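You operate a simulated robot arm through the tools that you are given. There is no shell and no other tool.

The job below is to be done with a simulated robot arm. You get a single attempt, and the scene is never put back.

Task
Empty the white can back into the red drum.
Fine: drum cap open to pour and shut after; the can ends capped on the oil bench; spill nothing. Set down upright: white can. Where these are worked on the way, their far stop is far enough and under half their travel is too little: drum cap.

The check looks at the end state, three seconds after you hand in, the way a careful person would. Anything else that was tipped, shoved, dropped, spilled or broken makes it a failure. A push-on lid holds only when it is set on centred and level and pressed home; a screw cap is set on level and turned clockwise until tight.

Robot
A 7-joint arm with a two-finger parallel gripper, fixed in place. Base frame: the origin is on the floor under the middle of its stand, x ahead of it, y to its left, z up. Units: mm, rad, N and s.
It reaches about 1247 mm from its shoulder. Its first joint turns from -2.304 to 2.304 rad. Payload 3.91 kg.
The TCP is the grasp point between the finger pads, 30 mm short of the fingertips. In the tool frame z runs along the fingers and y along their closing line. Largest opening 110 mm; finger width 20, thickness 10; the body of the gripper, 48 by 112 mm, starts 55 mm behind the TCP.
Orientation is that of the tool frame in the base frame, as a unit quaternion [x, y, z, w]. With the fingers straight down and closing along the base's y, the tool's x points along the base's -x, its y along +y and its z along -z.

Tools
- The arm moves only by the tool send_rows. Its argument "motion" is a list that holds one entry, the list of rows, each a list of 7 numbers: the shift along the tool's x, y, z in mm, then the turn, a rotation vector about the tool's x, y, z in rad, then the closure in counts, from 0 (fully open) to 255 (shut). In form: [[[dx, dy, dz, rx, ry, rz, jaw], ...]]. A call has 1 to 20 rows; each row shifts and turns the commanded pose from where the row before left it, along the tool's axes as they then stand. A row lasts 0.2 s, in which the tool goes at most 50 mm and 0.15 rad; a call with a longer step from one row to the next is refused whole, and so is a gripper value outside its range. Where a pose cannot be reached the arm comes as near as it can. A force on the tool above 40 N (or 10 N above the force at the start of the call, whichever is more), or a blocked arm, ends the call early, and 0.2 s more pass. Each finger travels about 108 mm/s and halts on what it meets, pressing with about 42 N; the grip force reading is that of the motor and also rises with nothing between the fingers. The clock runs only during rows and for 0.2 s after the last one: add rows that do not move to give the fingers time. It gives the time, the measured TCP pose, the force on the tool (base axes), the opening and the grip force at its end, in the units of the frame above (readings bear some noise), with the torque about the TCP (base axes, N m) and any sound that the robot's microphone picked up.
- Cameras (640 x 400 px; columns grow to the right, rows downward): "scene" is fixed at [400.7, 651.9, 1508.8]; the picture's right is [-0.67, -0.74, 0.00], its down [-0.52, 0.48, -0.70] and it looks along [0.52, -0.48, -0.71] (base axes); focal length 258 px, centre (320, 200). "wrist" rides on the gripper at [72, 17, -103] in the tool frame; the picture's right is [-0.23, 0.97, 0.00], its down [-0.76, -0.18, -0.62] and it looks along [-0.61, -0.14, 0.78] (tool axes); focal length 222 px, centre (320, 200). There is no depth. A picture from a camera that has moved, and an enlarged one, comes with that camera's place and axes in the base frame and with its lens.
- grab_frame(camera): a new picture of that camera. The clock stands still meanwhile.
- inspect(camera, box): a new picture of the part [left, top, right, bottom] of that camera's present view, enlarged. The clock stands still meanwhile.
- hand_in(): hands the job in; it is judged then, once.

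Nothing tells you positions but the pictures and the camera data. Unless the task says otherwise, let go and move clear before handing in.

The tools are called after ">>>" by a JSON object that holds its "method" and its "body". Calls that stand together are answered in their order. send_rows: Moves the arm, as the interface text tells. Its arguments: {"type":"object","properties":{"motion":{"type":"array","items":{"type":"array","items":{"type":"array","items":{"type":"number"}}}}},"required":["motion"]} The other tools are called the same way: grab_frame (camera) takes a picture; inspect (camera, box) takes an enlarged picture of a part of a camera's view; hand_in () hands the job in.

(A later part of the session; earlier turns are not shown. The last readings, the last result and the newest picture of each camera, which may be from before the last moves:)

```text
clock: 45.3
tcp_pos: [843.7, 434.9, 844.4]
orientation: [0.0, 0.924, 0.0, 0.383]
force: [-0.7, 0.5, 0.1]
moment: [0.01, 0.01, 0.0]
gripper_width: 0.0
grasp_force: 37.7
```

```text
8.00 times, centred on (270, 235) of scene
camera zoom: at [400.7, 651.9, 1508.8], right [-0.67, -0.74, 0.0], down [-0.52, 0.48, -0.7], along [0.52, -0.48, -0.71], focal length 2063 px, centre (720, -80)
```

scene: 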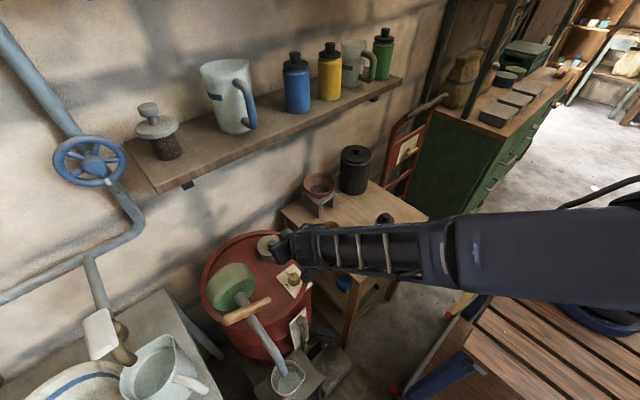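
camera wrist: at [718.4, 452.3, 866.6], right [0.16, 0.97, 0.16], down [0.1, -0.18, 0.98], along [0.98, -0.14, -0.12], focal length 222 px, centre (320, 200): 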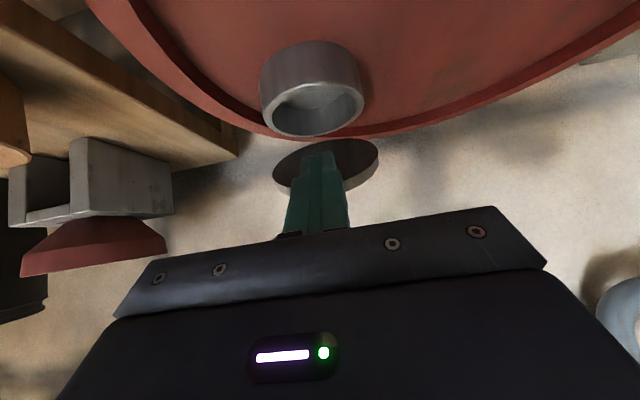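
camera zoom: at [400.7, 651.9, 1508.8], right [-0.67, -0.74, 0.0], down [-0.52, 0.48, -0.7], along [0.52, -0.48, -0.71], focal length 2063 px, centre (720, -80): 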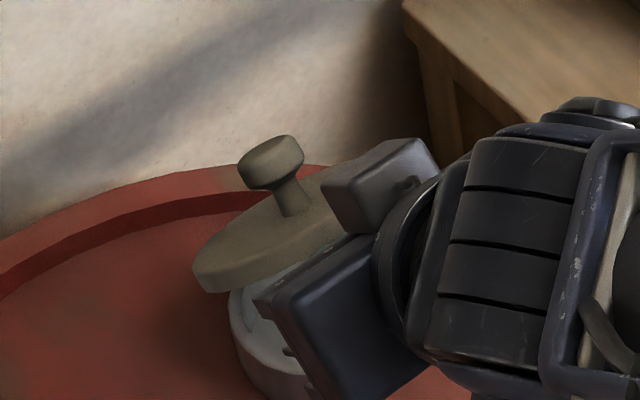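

>>> {"method": "send_rows", "body": {"motion": [[[-6.36, 0, 0, 0, 0, 0, 255], [-6.36, 0, 0, 0, 0, 0, 255], [-4.95, 0, 1.41, 0, 0, 0, 255], [-4.95, 0, 1.41, 0, 0, 0, 255], [-4.95, 0, 2.12, 0, 0, 0, 255], [-4.95, 0, 2.12, 0, 0, 0, 255], [-3.89, 0, 3.18, 0, 0, 0, 255], [-3.89, 0, 3.18, 0, 0, 0, 255], [0, 0, 0, 0, 0, 0, 255]]]}}

>>> {"method": "grab_frame", "body": {"camera": "wrist"}}

>>> {"method": "inspect", "body": {"camera": "scene", "box": [220, 200, 300, 250]}}

```text
clock: 47.3
tcp_pos: [880.7, 435.4, 861.2]
orientation: [0.0, 0.924, -0.001, 0.382]
force: [0.2, -0.7, 0.2]
moment: [0.01, 0.0, 0.0]
gripper_width: 0.0
grasp_force: 37.8
```

```text
taken
camera wrist: at [755.8, 452.2, 884.9], right [0.16, 0.97, 0.16], down [0.1, -0.18, 0.98], along [0.98, -0.14, -0.12], focal length 222 px, centre (320, 200)
```

wrist: 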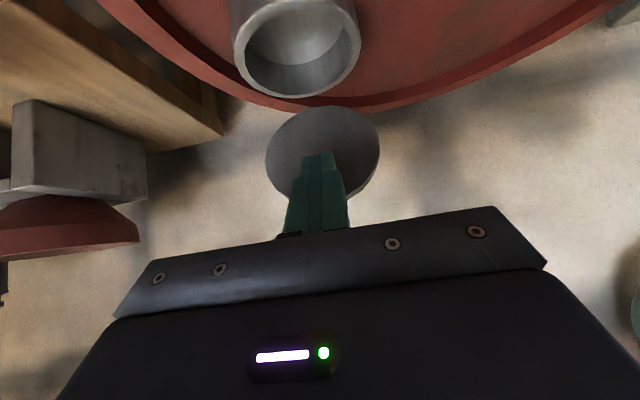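

```text
8.00 times, centred on (260, 225) of scene
camera zoom: at [400.7, 651.9, 1508.8], right [-0.67, -0.74, 0.0], down [-0.52, 0.48, -0.7], along [0.52, -0.48, -0.71], focal length 2063 px, centre (800, 0)
```

zoom: 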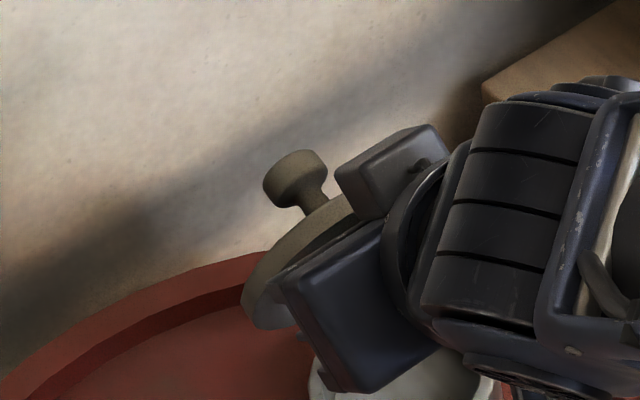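

>>> {"method": "send_rows", "body": {"motion": [[[-3.54, 0, 3.54, 0, 0, 0, 255], [-3.54, 0, 3.54, 0, 0, 0, 255], [-3.54, 0, 3.54, 0, 0, 0, 255], [-3.54, 0, 3.54, 0, 0, 0, 255], [-3.54, 0, 3.54, 0, 0, 0, 255], [0, 0, 0, 0, 0, 0, 255]]]}}

>>> {"method": "grab_frame", "body": {"camera": "wrist"}}

>>> {"method": "inspect", "body": {"camera": "scene", "box": [220, 200, 300, 250]}}

```text
clock: 48.7
tcp_pos: [904.6, 435.2, 863.2]
orientation: [0.0, 0.924, 0.0, 0.382]
force: [0.2, 0.5, 0.3]
moment: [0.02, 0.0, 0.0]
gripper_width: 0.0
grasp_force: 37.4
```

```text
taken
camera wrist: at [781.0, 452.4, 886.2], right [0.16, 0.97, 0.16], down [0.1, -0.18, 0.98], along [0.98, -0.14, -0.12], focal length 222 px, centre (320, 200)
```

wrist: 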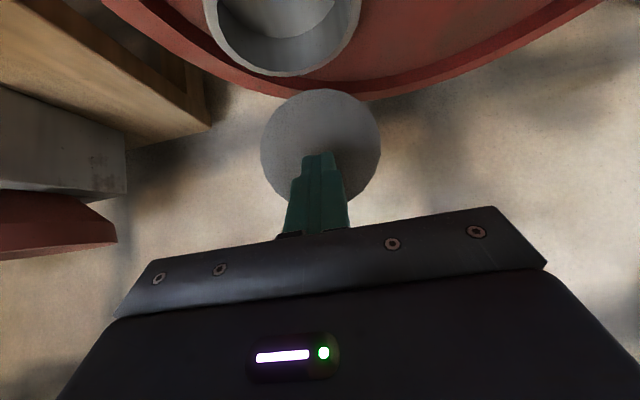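

```text
8.00 times, centred on (260, 225) of scene
camera zoom: at [400.7, 651.9, 1508.8], right [-0.67, -0.74, 0.0], down [-0.52, 0.48, -0.7], along [0.52, -0.48, -0.71], focal length 2063 px, centre (800, 0)
```

zoom: 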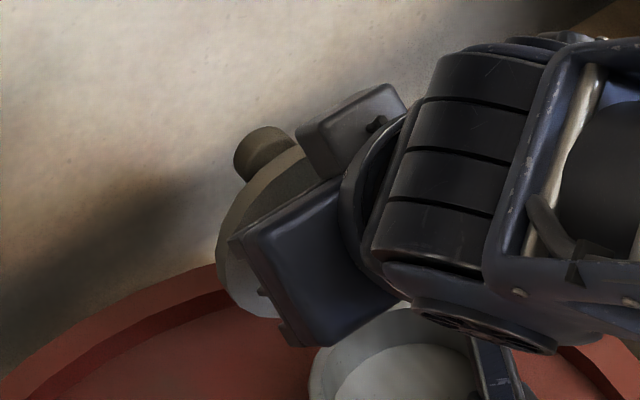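

>>> {"method": "send_rows", "body": {"motion": [[[-2.83, 0, 2.83, 0, 0, 0, 255], [-2.83, 0, 2.83, 0, 0, 0, 255], [-2.83, 0, 2.83, 0, 0, 0, 255], [-2.83, 0, 2.83, 0, 0, 0, 255], [-2.83, 0, 2.83, 0, 0, 0, 255], [-2.83, 0, 2.83, 0, 0, 0, 255], [0, 0, 0, 0, 0, 0, 255]]]}}

>>> {"method": "grab_frame", "body": {"camera": "wrist"}}

>>> {"method": "inspect", "body": {"camera": "scene", "box": [220, 200, 300, 250]}}

```text
clock: 49.6
tcp_pos: [915.6, 434.6, 862.6]
orientation: [0.0, 0.925, 0.0, 0.381]
force: [-26.8, -9.6, 14.5]
moment: [-0.14, 0.02, -0.27]
gripper_width: 0.0
grasp_force: 37.6
stopped in row 4: the force on the tool passed its limit at 50 N (the readings are from after the stop); the commanded pose is now the measured one
```

```text
taken
camera wrist: at [790.8, 452.2, 886.2], right [0.16, 0.97, 0.16], down [0.1, -0.18, 0.98], along [0.98, -0.14, -0.13], focal length 222 px, centre (320, 200)
```

wrist: 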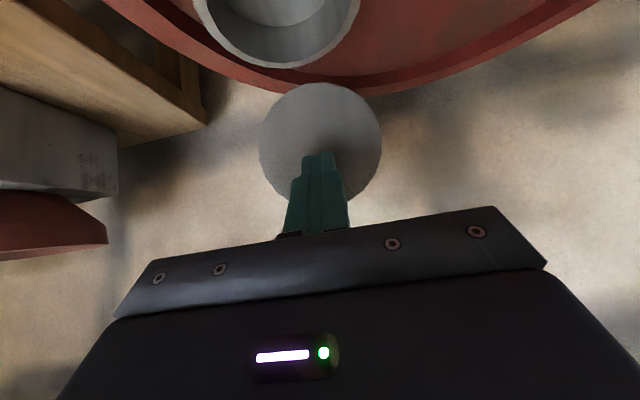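

```text
8.00 times, centred on (260, 225) of scene
camera zoom: at [400.7, 651.9, 1508.8], right [-0.67, -0.74, 0.0], down [-0.52, 0.48, -0.7], along [0.52, -0.48, -0.71], focal length 2063 px, centre (800, 0)
```

zoom: 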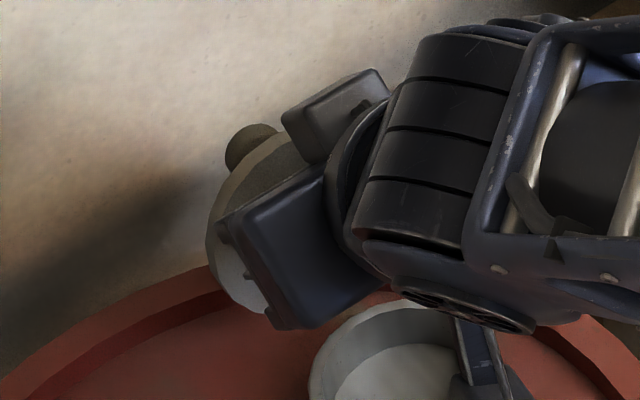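

The lid met a firm stop at about 99°. I'll back away and check that it stays open.

>>> {"method": "send_rows", "body": {"motion": [[[7, 0, -7, 0, 0, 0, 255], [20, 0, -20, 0, 0, 0, 255], [25, 0, -28, 0, 0, 0, 200], [25, 0, -30, 0, 0, 0, 150], [0, 0, 0, 0, 0, 0, 150]]]}}

>>> {"method": "grab_frame", "body": {"camera": "wrist"}}

>>> {"method": "inspect", "body": {"camera": "scene", "box": [220, 200, 316, 260]}}

```text
clock: 50.8
tcp_pos: [800.0, 434.8, 868.9]
orientation: [0.0, 0.925, 0.0, 0.381]
force: [0.0, 0.9, 0.4]
moment: [0.04, 0.01, 0.02]
gripper_width: 45.2
grasp_force: 0.0
```

```text
taken
camera wrist: at [676.4, 451.9, 893.1], right [0.16, 0.97, 0.16], down [0.1, -0.18, 0.98], along [0.98, -0.14, -0.13], focal length 222 px, centre (320, 200)
```

wrist: 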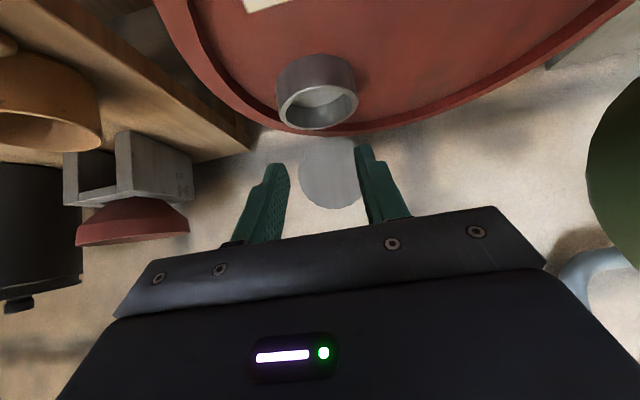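

```text
6.67 times, centred on (268, 230) of scene
camera zoom: at [400.7, 651.9, 1508.8], right [-0.67, -0.74, 0.0], down [-0.52, 0.48, -0.7], along [0.52, -0.48, -0.71], focal length 1719 px, centre (667, 0)
```

zoom: 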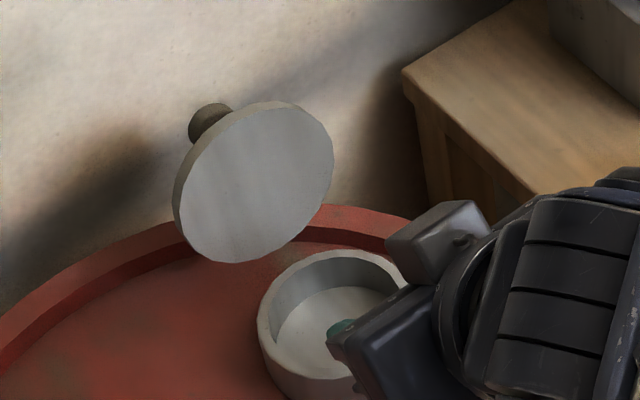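

The lid stays open on its own. Now I'll measure the port opening.

>>> {"method": "inspect", "body": {"camera": "wrist", "box": [260, 40, 372, 140]}}

>>> {"method": "inspect", "body": {"camera": "wrist", "box": [0, 0, 320, 330]}}

```text
4.00 times, centred on (316, 90) of wrist
camera zoom: at [676.4, 451.9, 893.1], right [0.16, 0.97, 0.16], down [0.1, -0.18, 0.98], along [0.98, -0.14, -0.13], focal length 888 px, centre (336, 640)
```

zoom: 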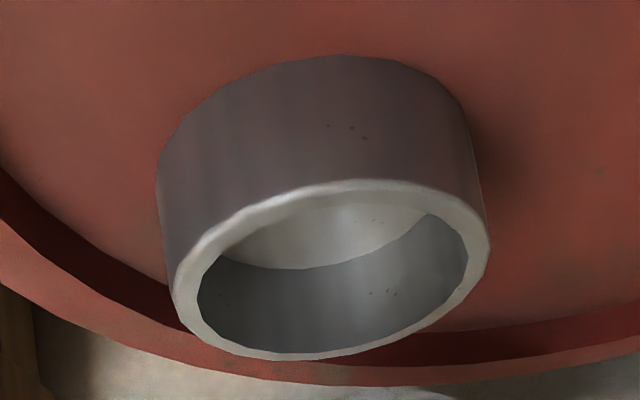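

```text
1.21 times, centred on (160, 165) of wrist
camera zoom: at [676.4, 451.9, 893.1], right [0.16, 0.97, 0.16], down [0.1, -0.18, 0.98], along [0.98, -0.14, -0.13], focal length 269 px, centre (514, 242)
```

zoom: 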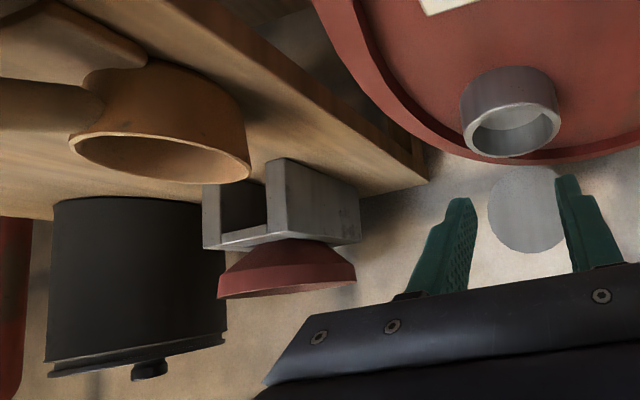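

Port centre is about (883.5, 435, 780) with an inner radius near 35 mm. Next I'll go above the white can to look at its cap.

>>> {"method": "send_rows", "body": {"motion": [[[0, 0, -42, 0, 0, 0, 150], [0, 0, -42, 0, 0, 0, 150], [0, 0, 0, 0, 0.1304, 0, 139], [0, 0, 0, 0, 0.1304, 0, 139], [0, 0, 0, 0, 0.1304, 0, 139], [0, 0, 0, 0, 0.1304, 0, 139], [0, 0, 0, 0, 0.1304, 0, 139], [0, 0, 0, 0, 0.1304, 0, 139], [12, -45, -7, 0, 0, 0, 139], [12, -45, -7, 0, 0, 0, 139], [12, -45, -7, 0, 0, 0, 139], [12, -45, -7, 0, 0, 0, 139], [12, -45, -7, 0, 0, 0, 139], [12, -45, -7, 0, 0, 0, 139], [12, -45, -7, 0, 0, 0, 139], [0, 0, 0, 0, 0, 0, 139]]]}}

>>> {"method": "grab_frame", "body": {"camera": "wrist"}}

>>> {"method": "grab_frame", "body": {"camera": "scene"}}

```text
clock: 54.2
tcp_pos: [659.8, 119.4, 978.4]
orientation: [0.0, 1.0, -0.001, -0.001]
force: [-0.2, 0.4, 0.2]
moment: [0.03, -0.04, -0.01]
gripper_width: 50.5
grasp_force: 0.0
```

```text
taken
camera wrist: at [586.4, 136.6, 1083.1], right [0.23, 0.97, 0.0], down [0.76, -0.18, 0.62], along [0.61, -0.14, -0.78], focal length 222 px, centre (320, 200)
```

wrist: 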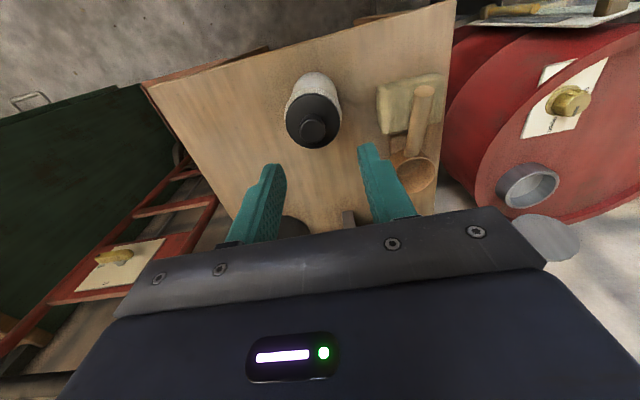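

```text
taken
```

scene: 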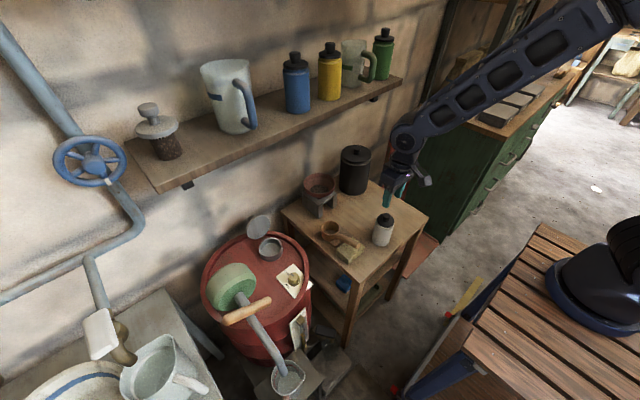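

>>> {"method": "inspect", "body": {"camera": "wrist", "box": [262, 60, 374, 160]}}

>>> {"method": "inspect", "body": {"camera": "scene", "box": [356, 205, 412, 250]}}

```text
4.00 times, centred on (318, 110) of wrist
camera zoom: at [586.4, 136.6, 1083.1], right [0.23, 0.97, 0.0], down [0.76, -0.18, 0.62], along [0.61, -0.14, -0.78], focal length 888 px, centre (328, 560)
```

zoom: 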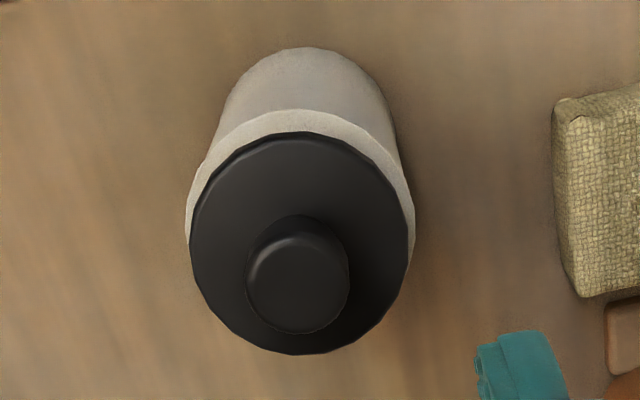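

```text
8.89 times, centred on (384, 228) of scene
camera zoom: at [400.7, 651.9, 1508.8], right [-0.67, -0.74, 0.0], down [-0.52, 0.48, -0.7], along [0.52, -0.48, -0.71], focal length 2292 px, centre (-249, -44)
```

zoom: 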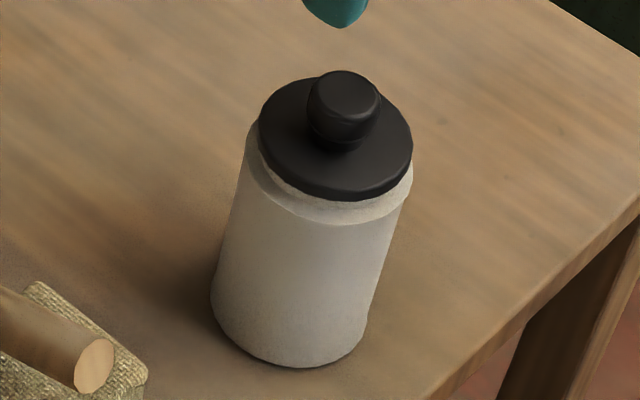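

The can's knob top is near (667, 110, 867), lid top about z 842, lid Ø60. I'll come down over the knob.

>>> {"method": "send_rows", "body": {"motion": [[[-7, -9.5, 20, 0, 0, 0, 139], [0, 0, 30, 0, 0, 0, 139], [0, 0, 28, 0, 0, 0, 139], [0, 0, 0, 0, 0, 0, 139]]]}}

>>> {"method": "inspect", "body": {"camera": "wrist", "box": [240, 90, 400, 210]}}

>>> {"method": "inspect", "body": {"camera": "scene", "box": [350, 185, 420, 255]}}

```text
clock: 55.2
tcp_pos: [664.6, 110.3, 902.2]
orientation: [-0.001, 1.0, 0.001, -0.001]
force: [0.1, -0.1, -0.2]
moment: [0.0, -0.01, 0.03]
gripper_width: 49.9
grasp_force: 0.1
```

```text
3.33 times, centred on (320, 150) of wrist
camera zoom: at [592.3, 128.3, 1007.4], right [0.23, 0.97, 0.0], down [0.76, -0.18, 0.62], along [0.61, -0.14, -0.78], focal length 740 px, centre (320, 367)
```

zoom: 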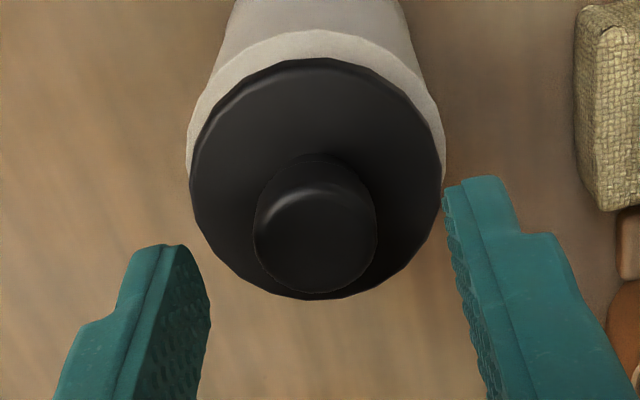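

```text
5.71 times, centred on (385, 220) of scene
camera zoom: at [400.7, 651.9, 1508.8], right [-0.67, -0.74, 0.0], down [-0.52, 0.48, -0.7], along [0.52, -0.48, -0.71], focal length 1474 px, centre (-51, 86)
```

zoom: 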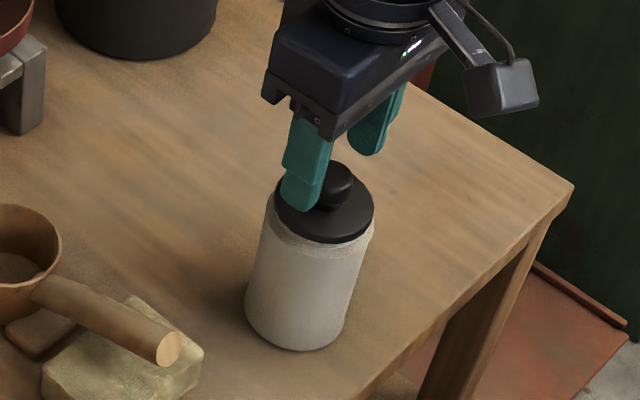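

>>> {"method": "send_rows", "body": {"motion": [[[-2, -0.5, 10, 0, 0, 0, 139], [0, 0, 12, 0, 0, 0, 139], [0, 0, 0, 0, 0, 0, 160], [0, 0, 0, 0, 0, 0, 200], [0, 0, 0, 0, 0, 0, 255], [0, 0, 0, 0, 0, 0, 255]]]}}

>>> {"method": "inspect", "body": {"camera": "scene", "box": [356, 205, 412, 250]}}

>>> {"method": "inspect", "body": {"camera": "wrist", "box": [240, 90, 400, 210]}}

```text
clock: 56.1
tcp_pos: [669.8, 109.4, 881.8]
orientation: [0.0, 1.0, 0.0, 0.002]
force: [-3.2, 2.3, 10.3]
moment: [0.06, 0.1, 0.0]
gripper_width: 24.2
grasp_force: 0.5
stopped in row 4: the force on the tool passed its limit at 64 N (the readings are from after the stop); the commanded pose is now the measured one
```

```text
8.89 times, centred on (384, 228) of scene
camera zoom: at [400.7, 651.9, 1508.8], right [-0.67, -0.74, 0.0], down [-0.52, 0.48, -0.7], along [0.52, -0.48, -0.71], focal length 2292 px, centre (-249, -44)
```

zoom: 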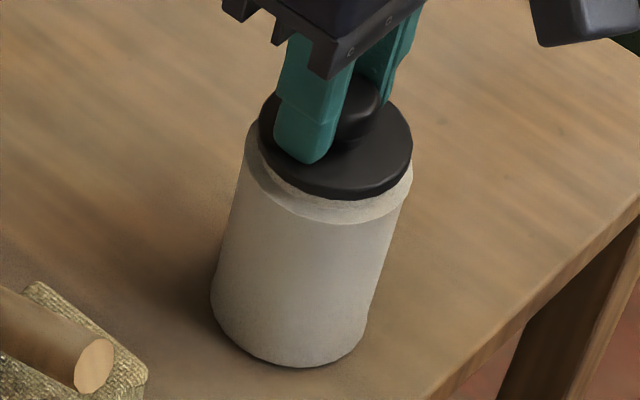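

```text
3.33 times, centred on (320, 150) of wrist
camera zoom: at [595.7, 126.7, 985.1], right [0.23, 0.97, 0.0], down [0.76, -0.18, 0.63], along [0.61, -0.14, -0.78], focal length 740 px, centre (320, 367)
```

zoom: 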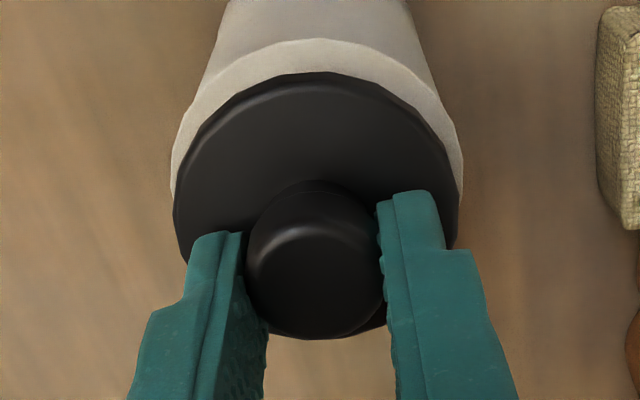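

>>> {"method": "send_rows", "body": {"motion": [[[0, 0, 0, 0, 0, 0, 230], [0, 0, 0, 0, 0, 0, 255], [0, 0, 0, 0, 0, 0, 255]]]}}

```text
clock: 56.9
tcp_pos: [668.8, 109.5, 879.5]
orientation: [0.0, 1.0, 0.0, 0.001]
force: [0.4, 3.5, 16.3]
moment: [0.07, -0.01, 0.0]
gripper_width: 22.4
grasp_force: 42.3
```

>>> {"method": "send_rows", "body": {"motion": [[[0, 0, -2, 0, 0, 0, 255], [0, 0, -1.5, 0, 0, 0, 255], [0, 0, 0, 0, 0, 0, 255]]]}}

>>> {"method": "inspect", "body": {"camera": "scene", "box": [356, 205, 412, 250]}}

```text
clock: 57.7
tcp_pos: [668.8, 109.9, 883.5]
orientation: [0.0, 1.0, -0.001, 0.001]
force: [0.7, 0.6, 0.5]
moment: [0.05, -0.02, -0.01]
gripper_width: 22.3
grasp_force: 41.5
```

```text
8.89 times, centred on (384, 228) of scene
camera zoom: at [400.7, 651.9, 1508.8], right [-0.67, -0.74, 0.0], down [-0.52, 0.48, -0.7], along [0.52, -0.48, -0.71], focal length 2292 px, centre (-249, -44)
```

zoom: 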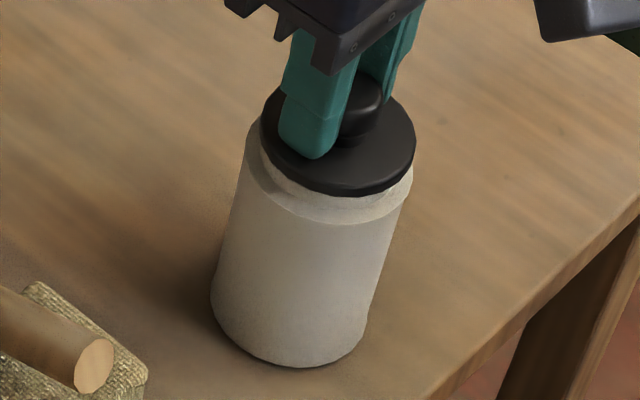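

>>> {"method": "send_rows", "body": {"motion": [[[0, 0, -2, 0, 0, 0, 255], [0, 0, -2, 0, 0, 0, 255], [0, 0, -2, 0, 0, 0, 255], [0, 0, 0, 0, 0, 0, 255]]]}}

>>> {"method": "inspect", "body": {"camera": "scene", "box": [356, 205, 412, 250]}}

```text
clock: 58.7
tcp_pos: [669.2, 108.9, 890.6]
orientation: [0.0, 1.0, 0.0, 0.001]
force: [-0.4, -0.3, -0.2]
moment: [-0.01, -0.01, -0.02]
gripper_width: 22.2
grasp_force: 41.9
```

```text
8.89 times, centred on (384, 228) of scene
camera zoom: at [400.7, 651.9, 1508.8], right [-0.67, -0.74, 0.0], down [-0.52, 0.48, -0.7], along [0.52, -0.48, -0.71], focal length 2292 px, centre (-249, -44)
```

zoom: 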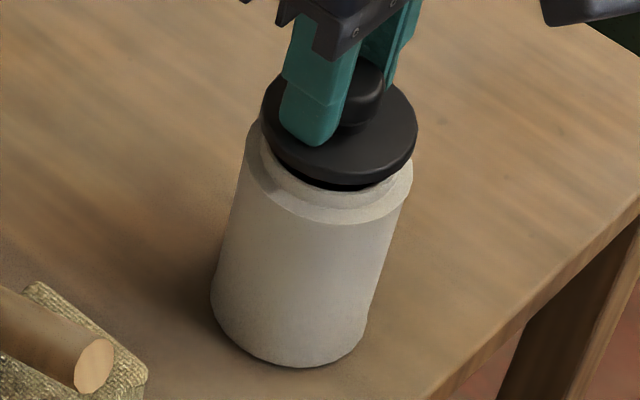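

The lid lifts straight off, so it is push-on, and the can stays put. I'll raise it clear and look at the can mouth and the lid's underside.

>>> {"method": "send_rows", "body": {"motion": [[[0, 0, -10, 0, 0, 0, 255], [0, 0, -20, 0, 0, 0, 255], [0, 0, -30, 0, 0, 0, 255], [0, 0, 0, 0, 0, 0, 255]]]}}

>>> {"method": "inspect", "body": {"camera": "scene", "box": [350, 180, 420, 250]}}

>>> {"method": "grab_frame", "body": {"camera": "wrist"}}

```text
clock: 59.7
tcp_pos: [667.5, 110.6, 949.3]
orientation: [-0.001, 1.0, 0.0, 0.001]
force: [0.3, -0.1, 0.1]
moment: [0.01, -0.03, 0.0]
gripper_width: 22.4
grasp_force: 42.4
```

```text
5.71 times, centred on (385, 215) of scene
camera zoom: at [400.7, 651.9, 1508.8], right [-0.67, -0.74, 0.0], down [-0.52, 0.48, -0.7], along [0.52, -0.48, -0.71], focal length 1474 px, centre (-51, 114)
```

zoom: 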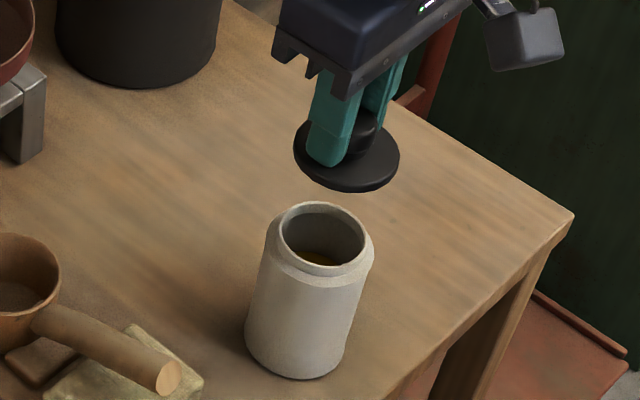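

```text
taken
camera wrist: at [595.2, 127.8, 1054.4], right [0.23, 0.97, 0.0], down [0.76, -0.18, 0.62], along [0.61, -0.14, -0.78], focal length 222 px, centre (320, 200)
```

wrist: 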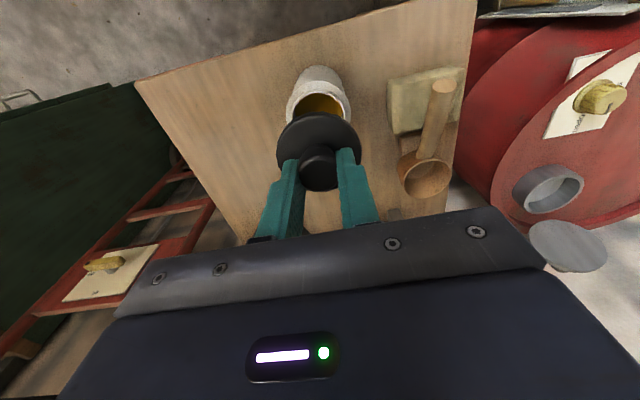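

>>> {"method": "send_rows", "body": {"motion": [[[-7.5, -40, 0, 0, 0, 0, 255], [-7.5, -40, 0, 0, 0, 0, 255], [-7.5, -40, 0, 0, 0, 0, 255], [0, 0, 35, 0, 0, 0, 255], [0, 0, 35, 0, 0, 0, 255], [0, 0, 35, 0, 0, 0, 255], [0, 0, 30, 0, 0, 0, 255], [0, 0, 20, 0, 0, 0, 255], [0, 0, 0, 0, 0, 0, 255]]]}}

>>> {"method": "inspect", "body": {"camera": "scene", "box": [360, 170, 440, 240]}}

>>> {"method": "grab_frame", "body": {"camera": "wrist"}}

```text
clock: 61.7
tcp_pos: [689.8, -9.2, 794.6]
orientation: [-0.001, 1.0, 0.0, 0.001]
force: [-0.1, 0.6, 0.5]
moment: [-0.05, 0.0, -0.04]
gripper_width: 22.2
grasp_force: 42.2
```

```text
5.71 times, centred on (400, 205) of scene
camera zoom: at [400.7, 651.9, 1508.8], right [-0.67, -0.74, 0.0], down [-0.52, 0.48, -0.7], along [0.52, -0.48, -0.71], focal length 1474 px, centre (-137, 171)
```

zoom: 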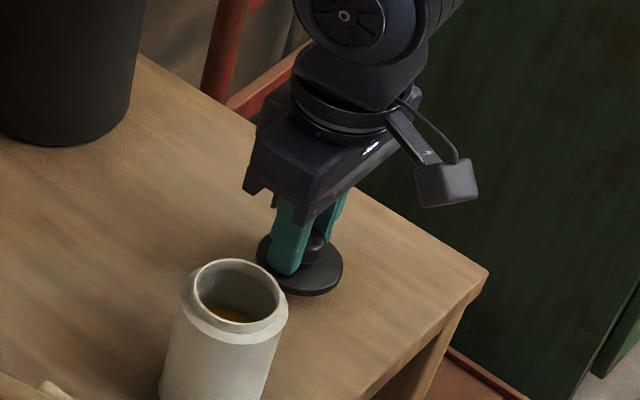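

```text
taken
camera wrist: at [616.7, 7.0, 899.0], right [0.23, 0.97, 0.0], down [0.76, -0.18, 0.62], along [0.61, -0.14, -0.78], focal length 222 px, centre (320, 200)
```

wrist: 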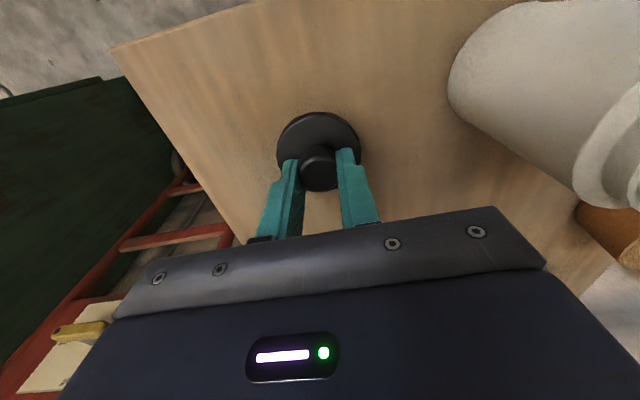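

>>> {"method": "send_rows", "body": {"motion": [[[0, 0, 3, 0, 0, 0, 255], [0, 0, 3, 0, 0, 0, 255], [0, 0, 3, 0, 0, 0, 255], [0, 0, 3, 0, 0, 0, 255]]]}}

>>> {"method": "send_rows", "body": {"motion": [[[0, 0, 2, 0, 0, 0, 255], [0, 0, 2, 0, 0, 0, 255]]]}}

>>> {"method": "send_rows", "body": {"motion": [[[0, 0, 1.5, 0, 0, 0, 255], [0, 0, 1.5, 0, 0, 0, 255]]]}}

```text
clock: 62.8
tcp_pos: [690.5, -11.0, 784.0]
orientation: [0.001, 1.0, 0.0, 0.002]
force: [-5.8, -1.1, 19.7]
moment: [-0.08, 0.31, -0.02]
gripper_width: 22.5
grasp_force: 42.0
stopped in row 4: the force on the tool passed its limit at 42 N (the readings are from after the stop); the commanded pose is now the measured one
```

```text
clock: 63.3
tcp_pos: [691.6, -10.5, 783.9]
orientation: [0.0, 1.0, 0.0, 0.004]
force: [-6.3, -1.1, 21.1]
moment: [-0.06, 0.31, 0.03]
gripper_width: 22.6
grasp_force: 42.2
stopped in row 2: the force on the tool passed its limit at 45 N (the readings are from after the stop); the commanded pose is now the measured one
```

```text
clock: 63.6
tcp_pos: [692.0, -10.8, 783.4]
orientation: [0.001, 1.0, 0.0, 0.003]
force: [-6.7, -1.7, 22.3]
moment: [-0.06, 0.34, -0.02]
gripper_width: 22.6
grasp_force: 41.8
stopped in row 1: the force on the tool passed its limit at 46 N (the readings are from after the stop); the commanded pose is now the measured one
```

>>> {"method": "send_rows", "body": {"motion": [[[0, 0, -1.5, 0, 0, 0, 255], [0, 0, 0, 0, 0, 0, 230], [0, 0, 0, 0, 0, 0, 190], [0, 0, 0, 0, 0, 0, 150], [0, 0, -10, 0, 0, 0, 139], [0, 0, -30, 0, 0, 0, 139], [0, 0, -40, 0, 0, 0, 139], [0, 0, -40, 0, 0, 0, 139], [0, 0, 0, 0, 0, 0, 139]]]}}

>>> {"method": "grab_frame", "body": {"camera": "wrist"}}

>>> {"method": "inspect", "body": {"camera": "scene", "box": [360, 170, 440, 240]}}

```text
clock: 65.6
tcp_pos: [691.8, -10.5, 905.8]
orientation: [0.0, 1.0, 0.0, 0.001]
force: [-0.3, 0.7, 1.3]
moment: [0.02, -0.02, 0.0]
gripper_width: 50.4
grasp_force: 0.0
```

```text
taken
camera wrist: at [618.2, 7.5, 1009.8], right [0.23, 0.97, 0.0], down [0.76, -0.18, 0.63], along [0.61, -0.14, -0.78], focal length 222 px, centre (320, 200)
```

wrist: 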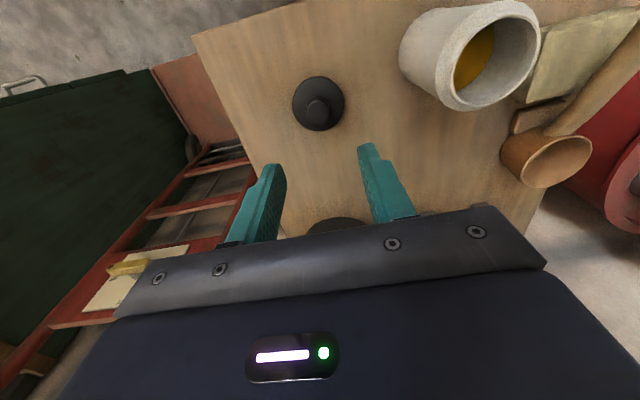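

```text
5.71 times, centred on (400, 205) of scene
camera zoom: at [400.7, 651.9, 1508.8], right [-0.67, -0.74, 0.0], down [-0.52, 0.48, -0.7], along [0.52, -0.48, -0.71], focal length 1474 px, centre (-137, 171)
```

zoom: 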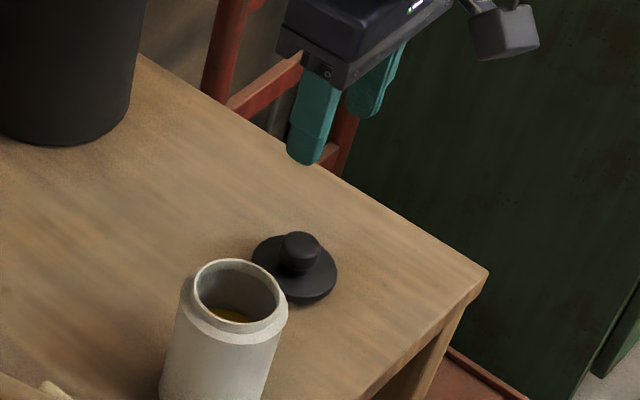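

>>> {"method": "inspect", "body": {"camera": "wrist", "box": [260, 50, 388, 150]}}

>>> {"method": "inspect", "body": {"camera": "wrist", "box": [390, 0, 550, 120]}}

>>> {"method": "inspect", "body": {"camera": "scene", "box": [356, 205, 412, 250]}}

```text
4.00 times, centred on (324, 100) of wrist
camera zoom: at [618.2, 7.5, 1009.8], right [0.23, 0.97, 0.0], down [0.76, -0.18, 0.63], along [0.61, -0.14, -0.78], focal length 888 px, centre (304, 600)
```

zoom: 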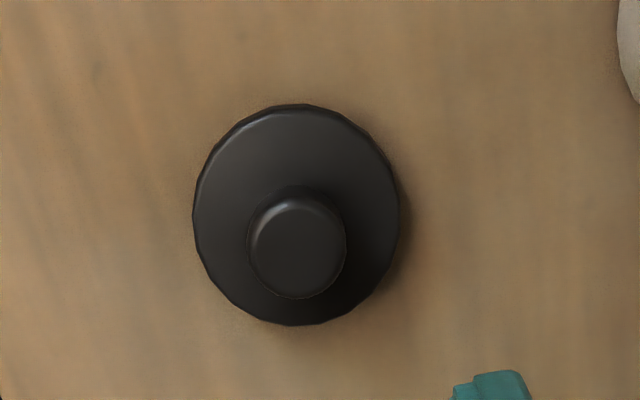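

```text
3.33 times, centred on (470, 60) of wrist
camera zoom: at [618.2, 7.5, 1009.8], right [0.23, 0.97, 0.0], down [0.76, -0.18, 0.63], along [0.61, -0.14, -0.78], focal length 740 px, centre (-180, 667)
```

zoom: 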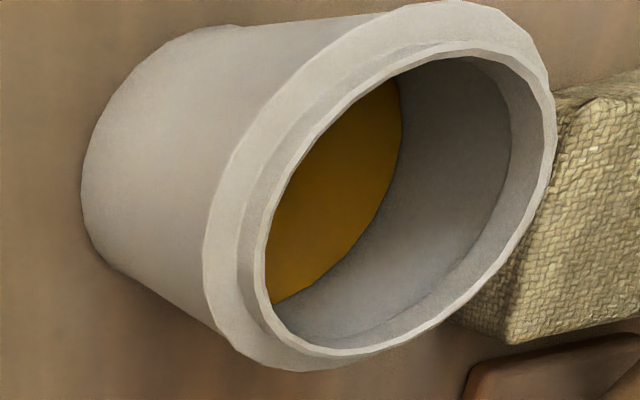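

```text
8.89 times, centred on (384, 228) of scene
camera zoom: at [400.7, 651.9, 1508.8], right [-0.67, -0.74, 0.0], down [-0.52, 0.48, -0.7], along [0.52, -0.48, -0.71], focal length 2292 px, centre (-249, -44)
```

zoom: 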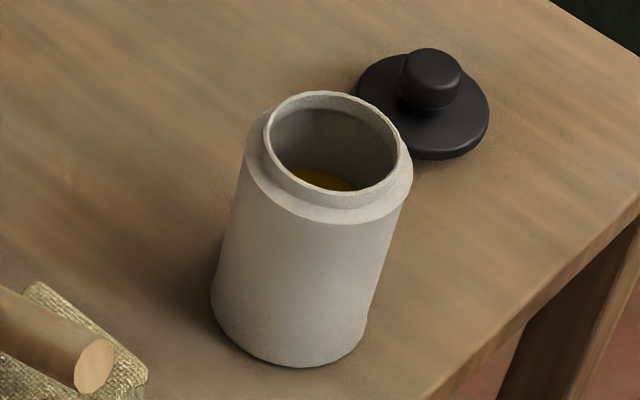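

The lid rests on the bench at about (689, −11), and the oil in the can is well below the mouth. Next I'll turn the gripper horizontal (fingers pointing +x), high above the bench, to test that pose for straddling the can.

>>> {"method": "send_rows", "body": {"motion": [[[-7, 40, -18, 0, 0, 0, 100], [-7, 40, -18, 0, 0, 0, 60], [-7, 40, -18, 0, 0, 0, 23], [-7, 35, -18, 0, 0, 0, 23], [0, 0, 0, 0, -0.1309, 0, 23], [0, 0, 0, 0, -0.1309, 0, 23], [0, 0, 0, 0, -0.1309, 0, 23], [0, 0, 0, 0, -0.1309, 0, 23], [0, 0, 0, 0, -0.1309, 0, 23], [0, 0, 0, 0, -0.1309, 0, 23], [0, 0, 0, 0, -0.1309, 0, 23], [0, 0, 0, 0, -0.1309, 0, 23], [0, 0, 0, 0, -0.1309, 0, 23], [0, 0, 0, 0, -0.1309, 0, 23], [0, 0, 0, 0, -0.1309, 0, 23], [0, 0, 0, 0, -0.1309, 0, 23], [0, 0, 0, 0, 0, 0, 23]]]}}

>>> {"method": "grab_frame", "body": {"camera": "scene"}}

>>> {"method": "grab_frame", "body": {"camera": "wrist"}}

```text
clock: 69.2
tcp_pos: [719.7, 145.2, 978.3]
orientation: [0.0, 0.705, 0.0, 0.71]
force: [-0.1, 0.8, -0.7]
moment: [0.0, -0.01, -0.02]
gripper_width: 100.1
grasp_force: 0.0
```

```text
taken
```

scene: 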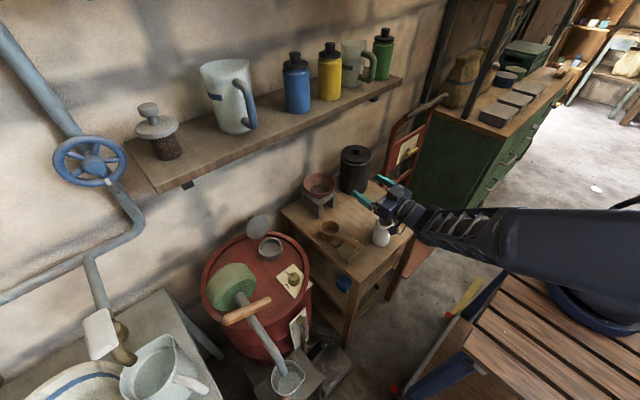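

```text
taken
camera wrist: at [616.2, 161.8, 905.6], right [0.0, 0.97, 0.23], down [-0.63, -0.18, 0.76], along [0.78, -0.14, 0.61], focal length 222 px, centre (320, 200)
```

wrist: 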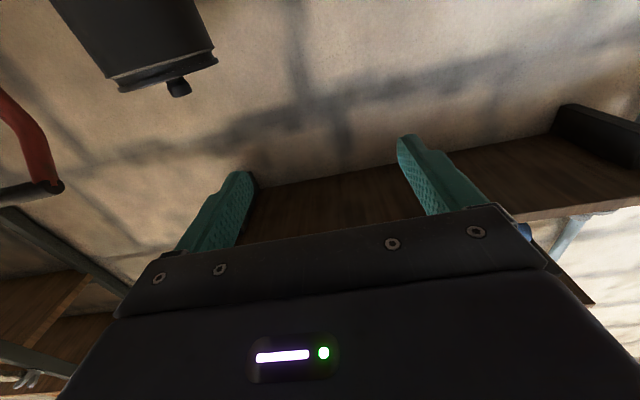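

The horizontal pose works. I'll move over the can, with the open fingers straddling it from above.

>>> {"method": "send_rows", "body": {"motion": [[[10, -11.7, -18, 0, 0, 0, 23], [25, -11.7, -18, 0, 0, 0, 23], [38, -11.7, -18, 0, 0, 0, 23], [0, 0, 0, 0, 0, 0, 23]]]}}

>>> {"method": "inspect", "body": {"camera": "scene", "box": [340, 180, 440, 260]}}

>>> {"method": "grab_frame", "body": {"camera": "scene"}}

```text
clock: 70.2
tcp_pos: [663.9, 111.9, 901.9]
orientation: [0.001, 0.706, -0.001, 0.708]
force: [-0.5, -0.4, -0.1]
moment: [0.04, -0.04, 0.01]
gripper_width: 100.2
grasp_force: 0.0
```

```text
5.00 times, centred on (390, 220) of scene
camera zoom: at [400.7, 651.9, 1508.8], right [-0.67, -0.74, 0.0], down [-0.52, 0.48, -0.7], along [0.52, -0.48, -0.71], focal length 1289 px, centre (-30, 100)
```

zoom: 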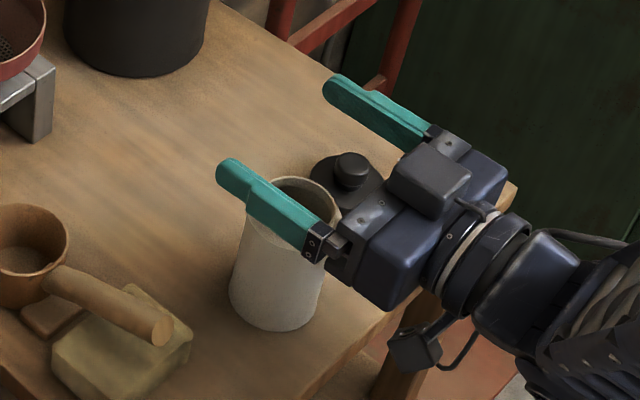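

```text
taken
```

scene: 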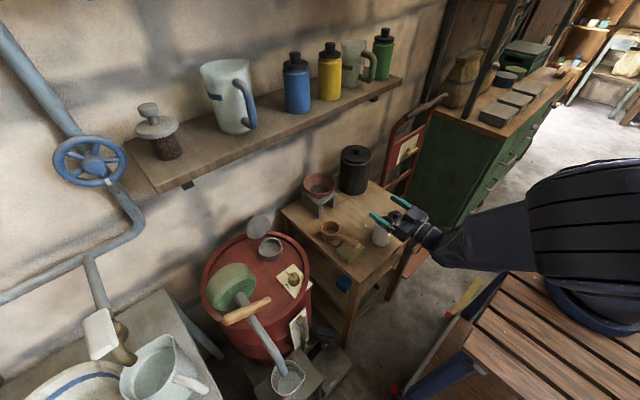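

>>> {"method": "send_rows", "body": {"motion": [[[20, -1.5, 2, 0, 0, 0, 23], [25, 0, 0, 0, 0, 0, 23], [20, 0, 0, 0, 0, 0, 23], [0, 0, 0, 0, 0, 0, 23]]]}}

>>> {"method": "inspect", "body": {"camera": "scene", "box": [340, 190, 440, 270]}}

```text
clock: 71.2
tcp_pos: [667.4, 109.2, 837.8]
orientation: [0.0, 0.705, 0.0, 0.709]
force: [0.8, -0.1, 0.3]
moment: [0.02, 0.03, -0.02]
gripper_width: 100.1
grasp_force: 0.0
```

```text
5.00 times, centred on (390, 230) of scene
camera zoom: at [400.7, 651.9, 1508.8], right [-0.67, -0.74, 0.0], down [-0.52, 0.48, -0.7], along [0.52, -0.48, -0.71], focal length 1289 px, centre (-30, 50)
```

zoom: 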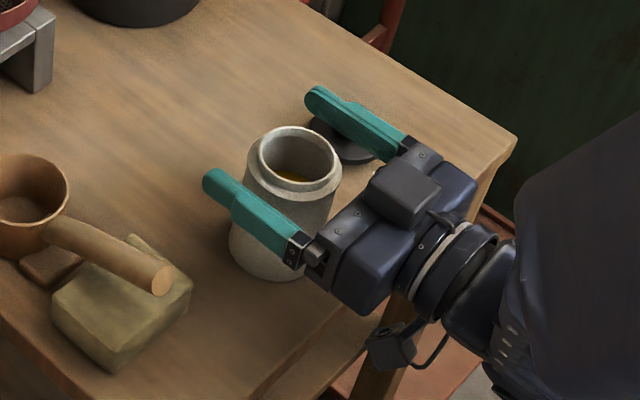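

>>> {"method": "send_rows", "body": {"motion": [[[20, 0, 0, 0, 0, 0, 23], [20, 0, 0, 0, 0, 0, 23], [10, 0, 0, 0, 0, 0, 23], [0, 0, 0, 0, 0, 0, 23]]]}}

>>> {"method": "inspect", "body": {"camera": "scene", "box": [340, 190, 440, 270]}}

```text
clock: 72.2
tcp_pos: [668.7, 107.9, 788.3]
orientation: [0.001, 0.706, -0.001, 0.708]
force: [0.4, -0.5, -0.2]
moment: [-0.02, 0.03, 0.02]
gripper_width: 100.3
grasp_force: 0.0
```

```text
5.00 times, centred on (390, 230) of scene
camera zoom: at [400.7, 651.9, 1508.8], right [-0.67, -0.74, 0.0], down [-0.52, 0.48, -0.7], along [0.52, -0.48, -0.71], focal length 1289 px, centre (-30, 50)
```

zoom: 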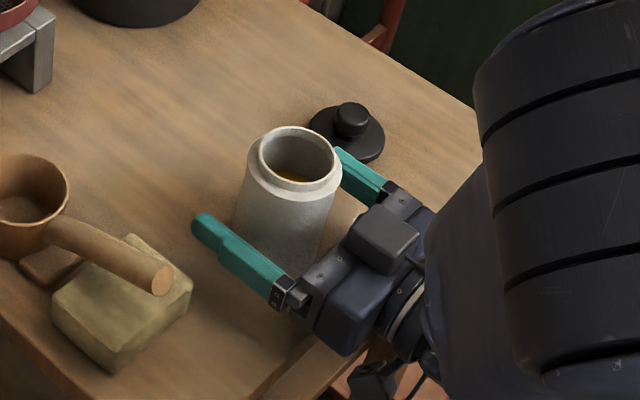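

>>> {"method": "send_rows", "body": {"motion": [[[0, 0, 0, 0, 0, 0, 50], [0, 0, 0, 0, 0, 0, 75], [0, 0, 0, 0, 0, 0, 90], [0, 0, 0, 0, 0, 0, 97], [0, 0, 0, 0, 0, 0, 101], [0, 0, 0, 0, 0, 0, 104], [0, 0, 0, 0, 0, 0, 107], [0, 0, 0, 0, 0, 0, 110]]]}}

>>> {"method": "inspect", "body": {"camera": "scene", "box": [340, 190, 440, 270]}}

```text
clock: 74.0
tcp_pos: [670.4, 108.7, 789.0]
orientation: [0.0, 0.705, 0.0, 0.709]
force: [0.5, 0.3, 0.3]
moment: [0.02, -0.03, 0.01]
gripper_width: 62.8
grasp_force: 0.6
```

```text
5.00 times, centred on (390, 230) of scene
camera zoom: at [400.7, 651.9, 1508.8], right [-0.67, -0.74, 0.0], down [-0.52, 0.48, -0.7], along [0.52, -0.48, -0.71], focal length 1289 px, centre (-30, 50)
```

zoom: 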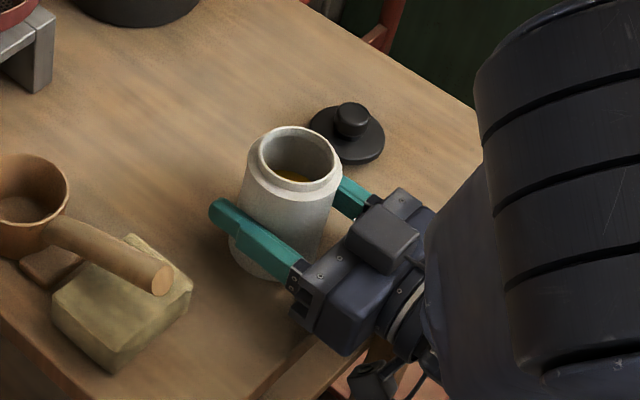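

>>> {"method": "send_rows", "body": {"motion": [[[0, 0, 0, 0, 0, 0, 113], [0, 0, 0, 0, 0, 0, 116], [0, 0, 0, 0, 0, 0, 119], [0, 0, 0, 0, 0, 0, 122], [0, 0, 0, 0, 0, 0, 125], [0, 0, 0, 0, 0, 0, 128]]]}}

>>> {"method": "inspect", "body": {"camera": "scene", "box": [340, 190, 440, 270]}}

```text
clock: 75.4
tcp_pos: [669.1, 108.3, 789.0]
orientation: [0.001, 0.705, 0.0, 0.709]
force: [-0.5, 0.8, 1.1]
moment: [0.0, -0.03, -0.01]
gripper_width: 59.8
grasp_force: 41.8
```

```text
5.00 times, centred on (390, 230) of scene
camera zoom: at [400.7, 651.9, 1508.8], right [-0.67, -0.74, 0.0], down [-0.52, 0.48, -0.7], along [0.52, -0.48, -0.71], focal length 1289 px, centre (-30, 50)
```

zoom: 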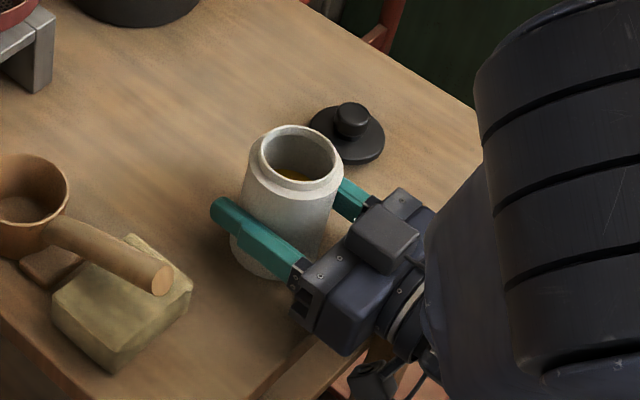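

The can is gripped (59.8 mm wide). I'll lift it slowly, keeping it level.

>>> {"method": "send_rows", "body": {"motion": [[[0, 0, 0, 0, 0, 0, 200], [-3, 0, 0, 0, 0, 0, 200], [-5, 0, 0, 0, 0, 0, 200], [-7, 0, 0, 0, 0, 0, 200], [0, 0, 0, 0, 0, 0, 200]]]}}

>>> {"method": "inspect", "body": {"camera": "scene", "box": [340, 190, 440, 270]}}

```text
clock: 76.6
tcp_pos: [669.4, 108.3, 804.2]
orientation: [0.0, 0.705, 0.0, 0.709]
force: [0.4, -0.1, -1.8]
moment: [-0.01, 0.0, 0.0]
gripper_width: 59.7
grasp_force: 41.9
```

```text
5.00 times, centred on (390, 230) of scene
camera zoom: at [400.7, 651.9, 1508.8], right [-0.67, -0.74, 0.0], down [-0.52, 0.48, -0.7], along [0.52, -0.48, -0.71], focal length 1289 px, centre (-30, 50)
```

zoom: 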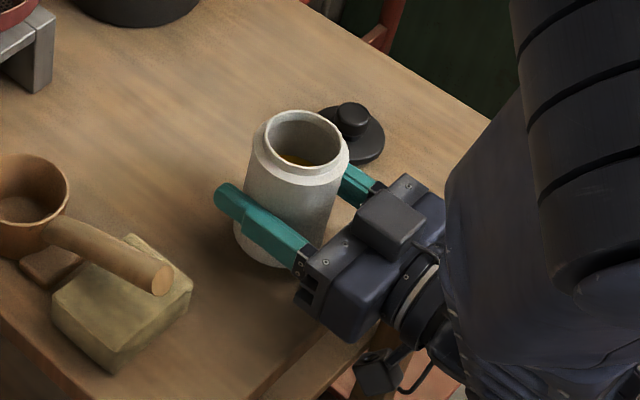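

>>> {"method": "send_rows", "body": {"motion": [[[-8, 0, 0, 0, 0, 0, 200], [-16, 0, 0, 0, 0, 0, 200], [-20, 0, 0, 0, 0, 0, 200], [-20, 0, 0, 0, 0, 0, 200], [-20, 0, 0, 0, 0, 0, 200], [-12, 5, 4, 0, 0, 0, 200], [-4, 12, 10, 0, 0, 0, 200], [0, 20, 16, 0, 0, 0, 200], [0, 22, 18, 0, 0, 0, 200], [0, 22, 18, 0, 0, 0, 200], [0, 22, 18, 0, 0, 0, 200], [0, 22, 18, 0, 0, 0, 200], [0, 15, 12, 0, 0, 0, 200], [0, 8, 6, 0, 0, 0, 200], [0, 0, 0, 0, 0, 0, 200]]]}}

>>> {"method": "grab_frame", "body": {"camera": "scene"}}

>>> {"method": "grab_frame", "body": {"camera": "wrist"}}

```text
clock: 79.8
tcp_pos: [788.3, 257.0, 905.1]
orientation: [0.0, 0.705, 0.0, 0.709]
force: [0.2, -0.1, -2.2]
moment: [-0.01, 0.01, 0.03]
gripper_width: 60.0
grasp_force: 42.1
```

```text
taken
```

scene: 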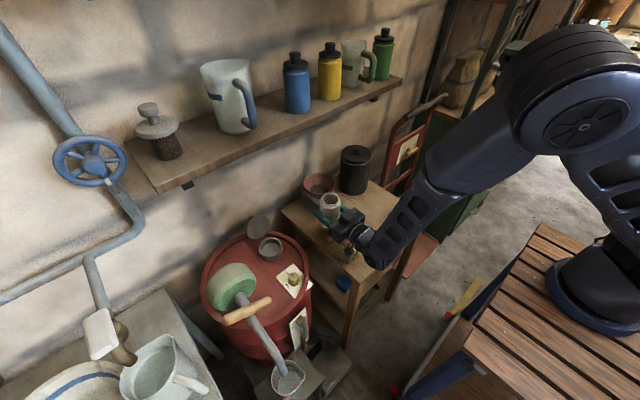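

```text
taken
camera wrist: at [684.6, 274.3, 833.3], right [0.0, 0.97, 0.23], down [-0.63, -0.18, 0.76], along [0.78, -0.14, 0.61], focal length 222 px, centre (320, 200)
```

wrist: 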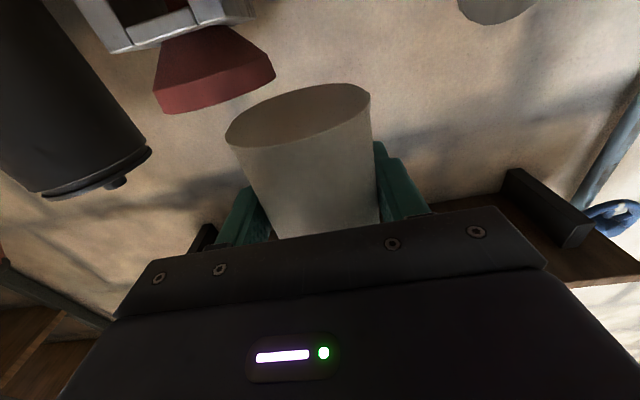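

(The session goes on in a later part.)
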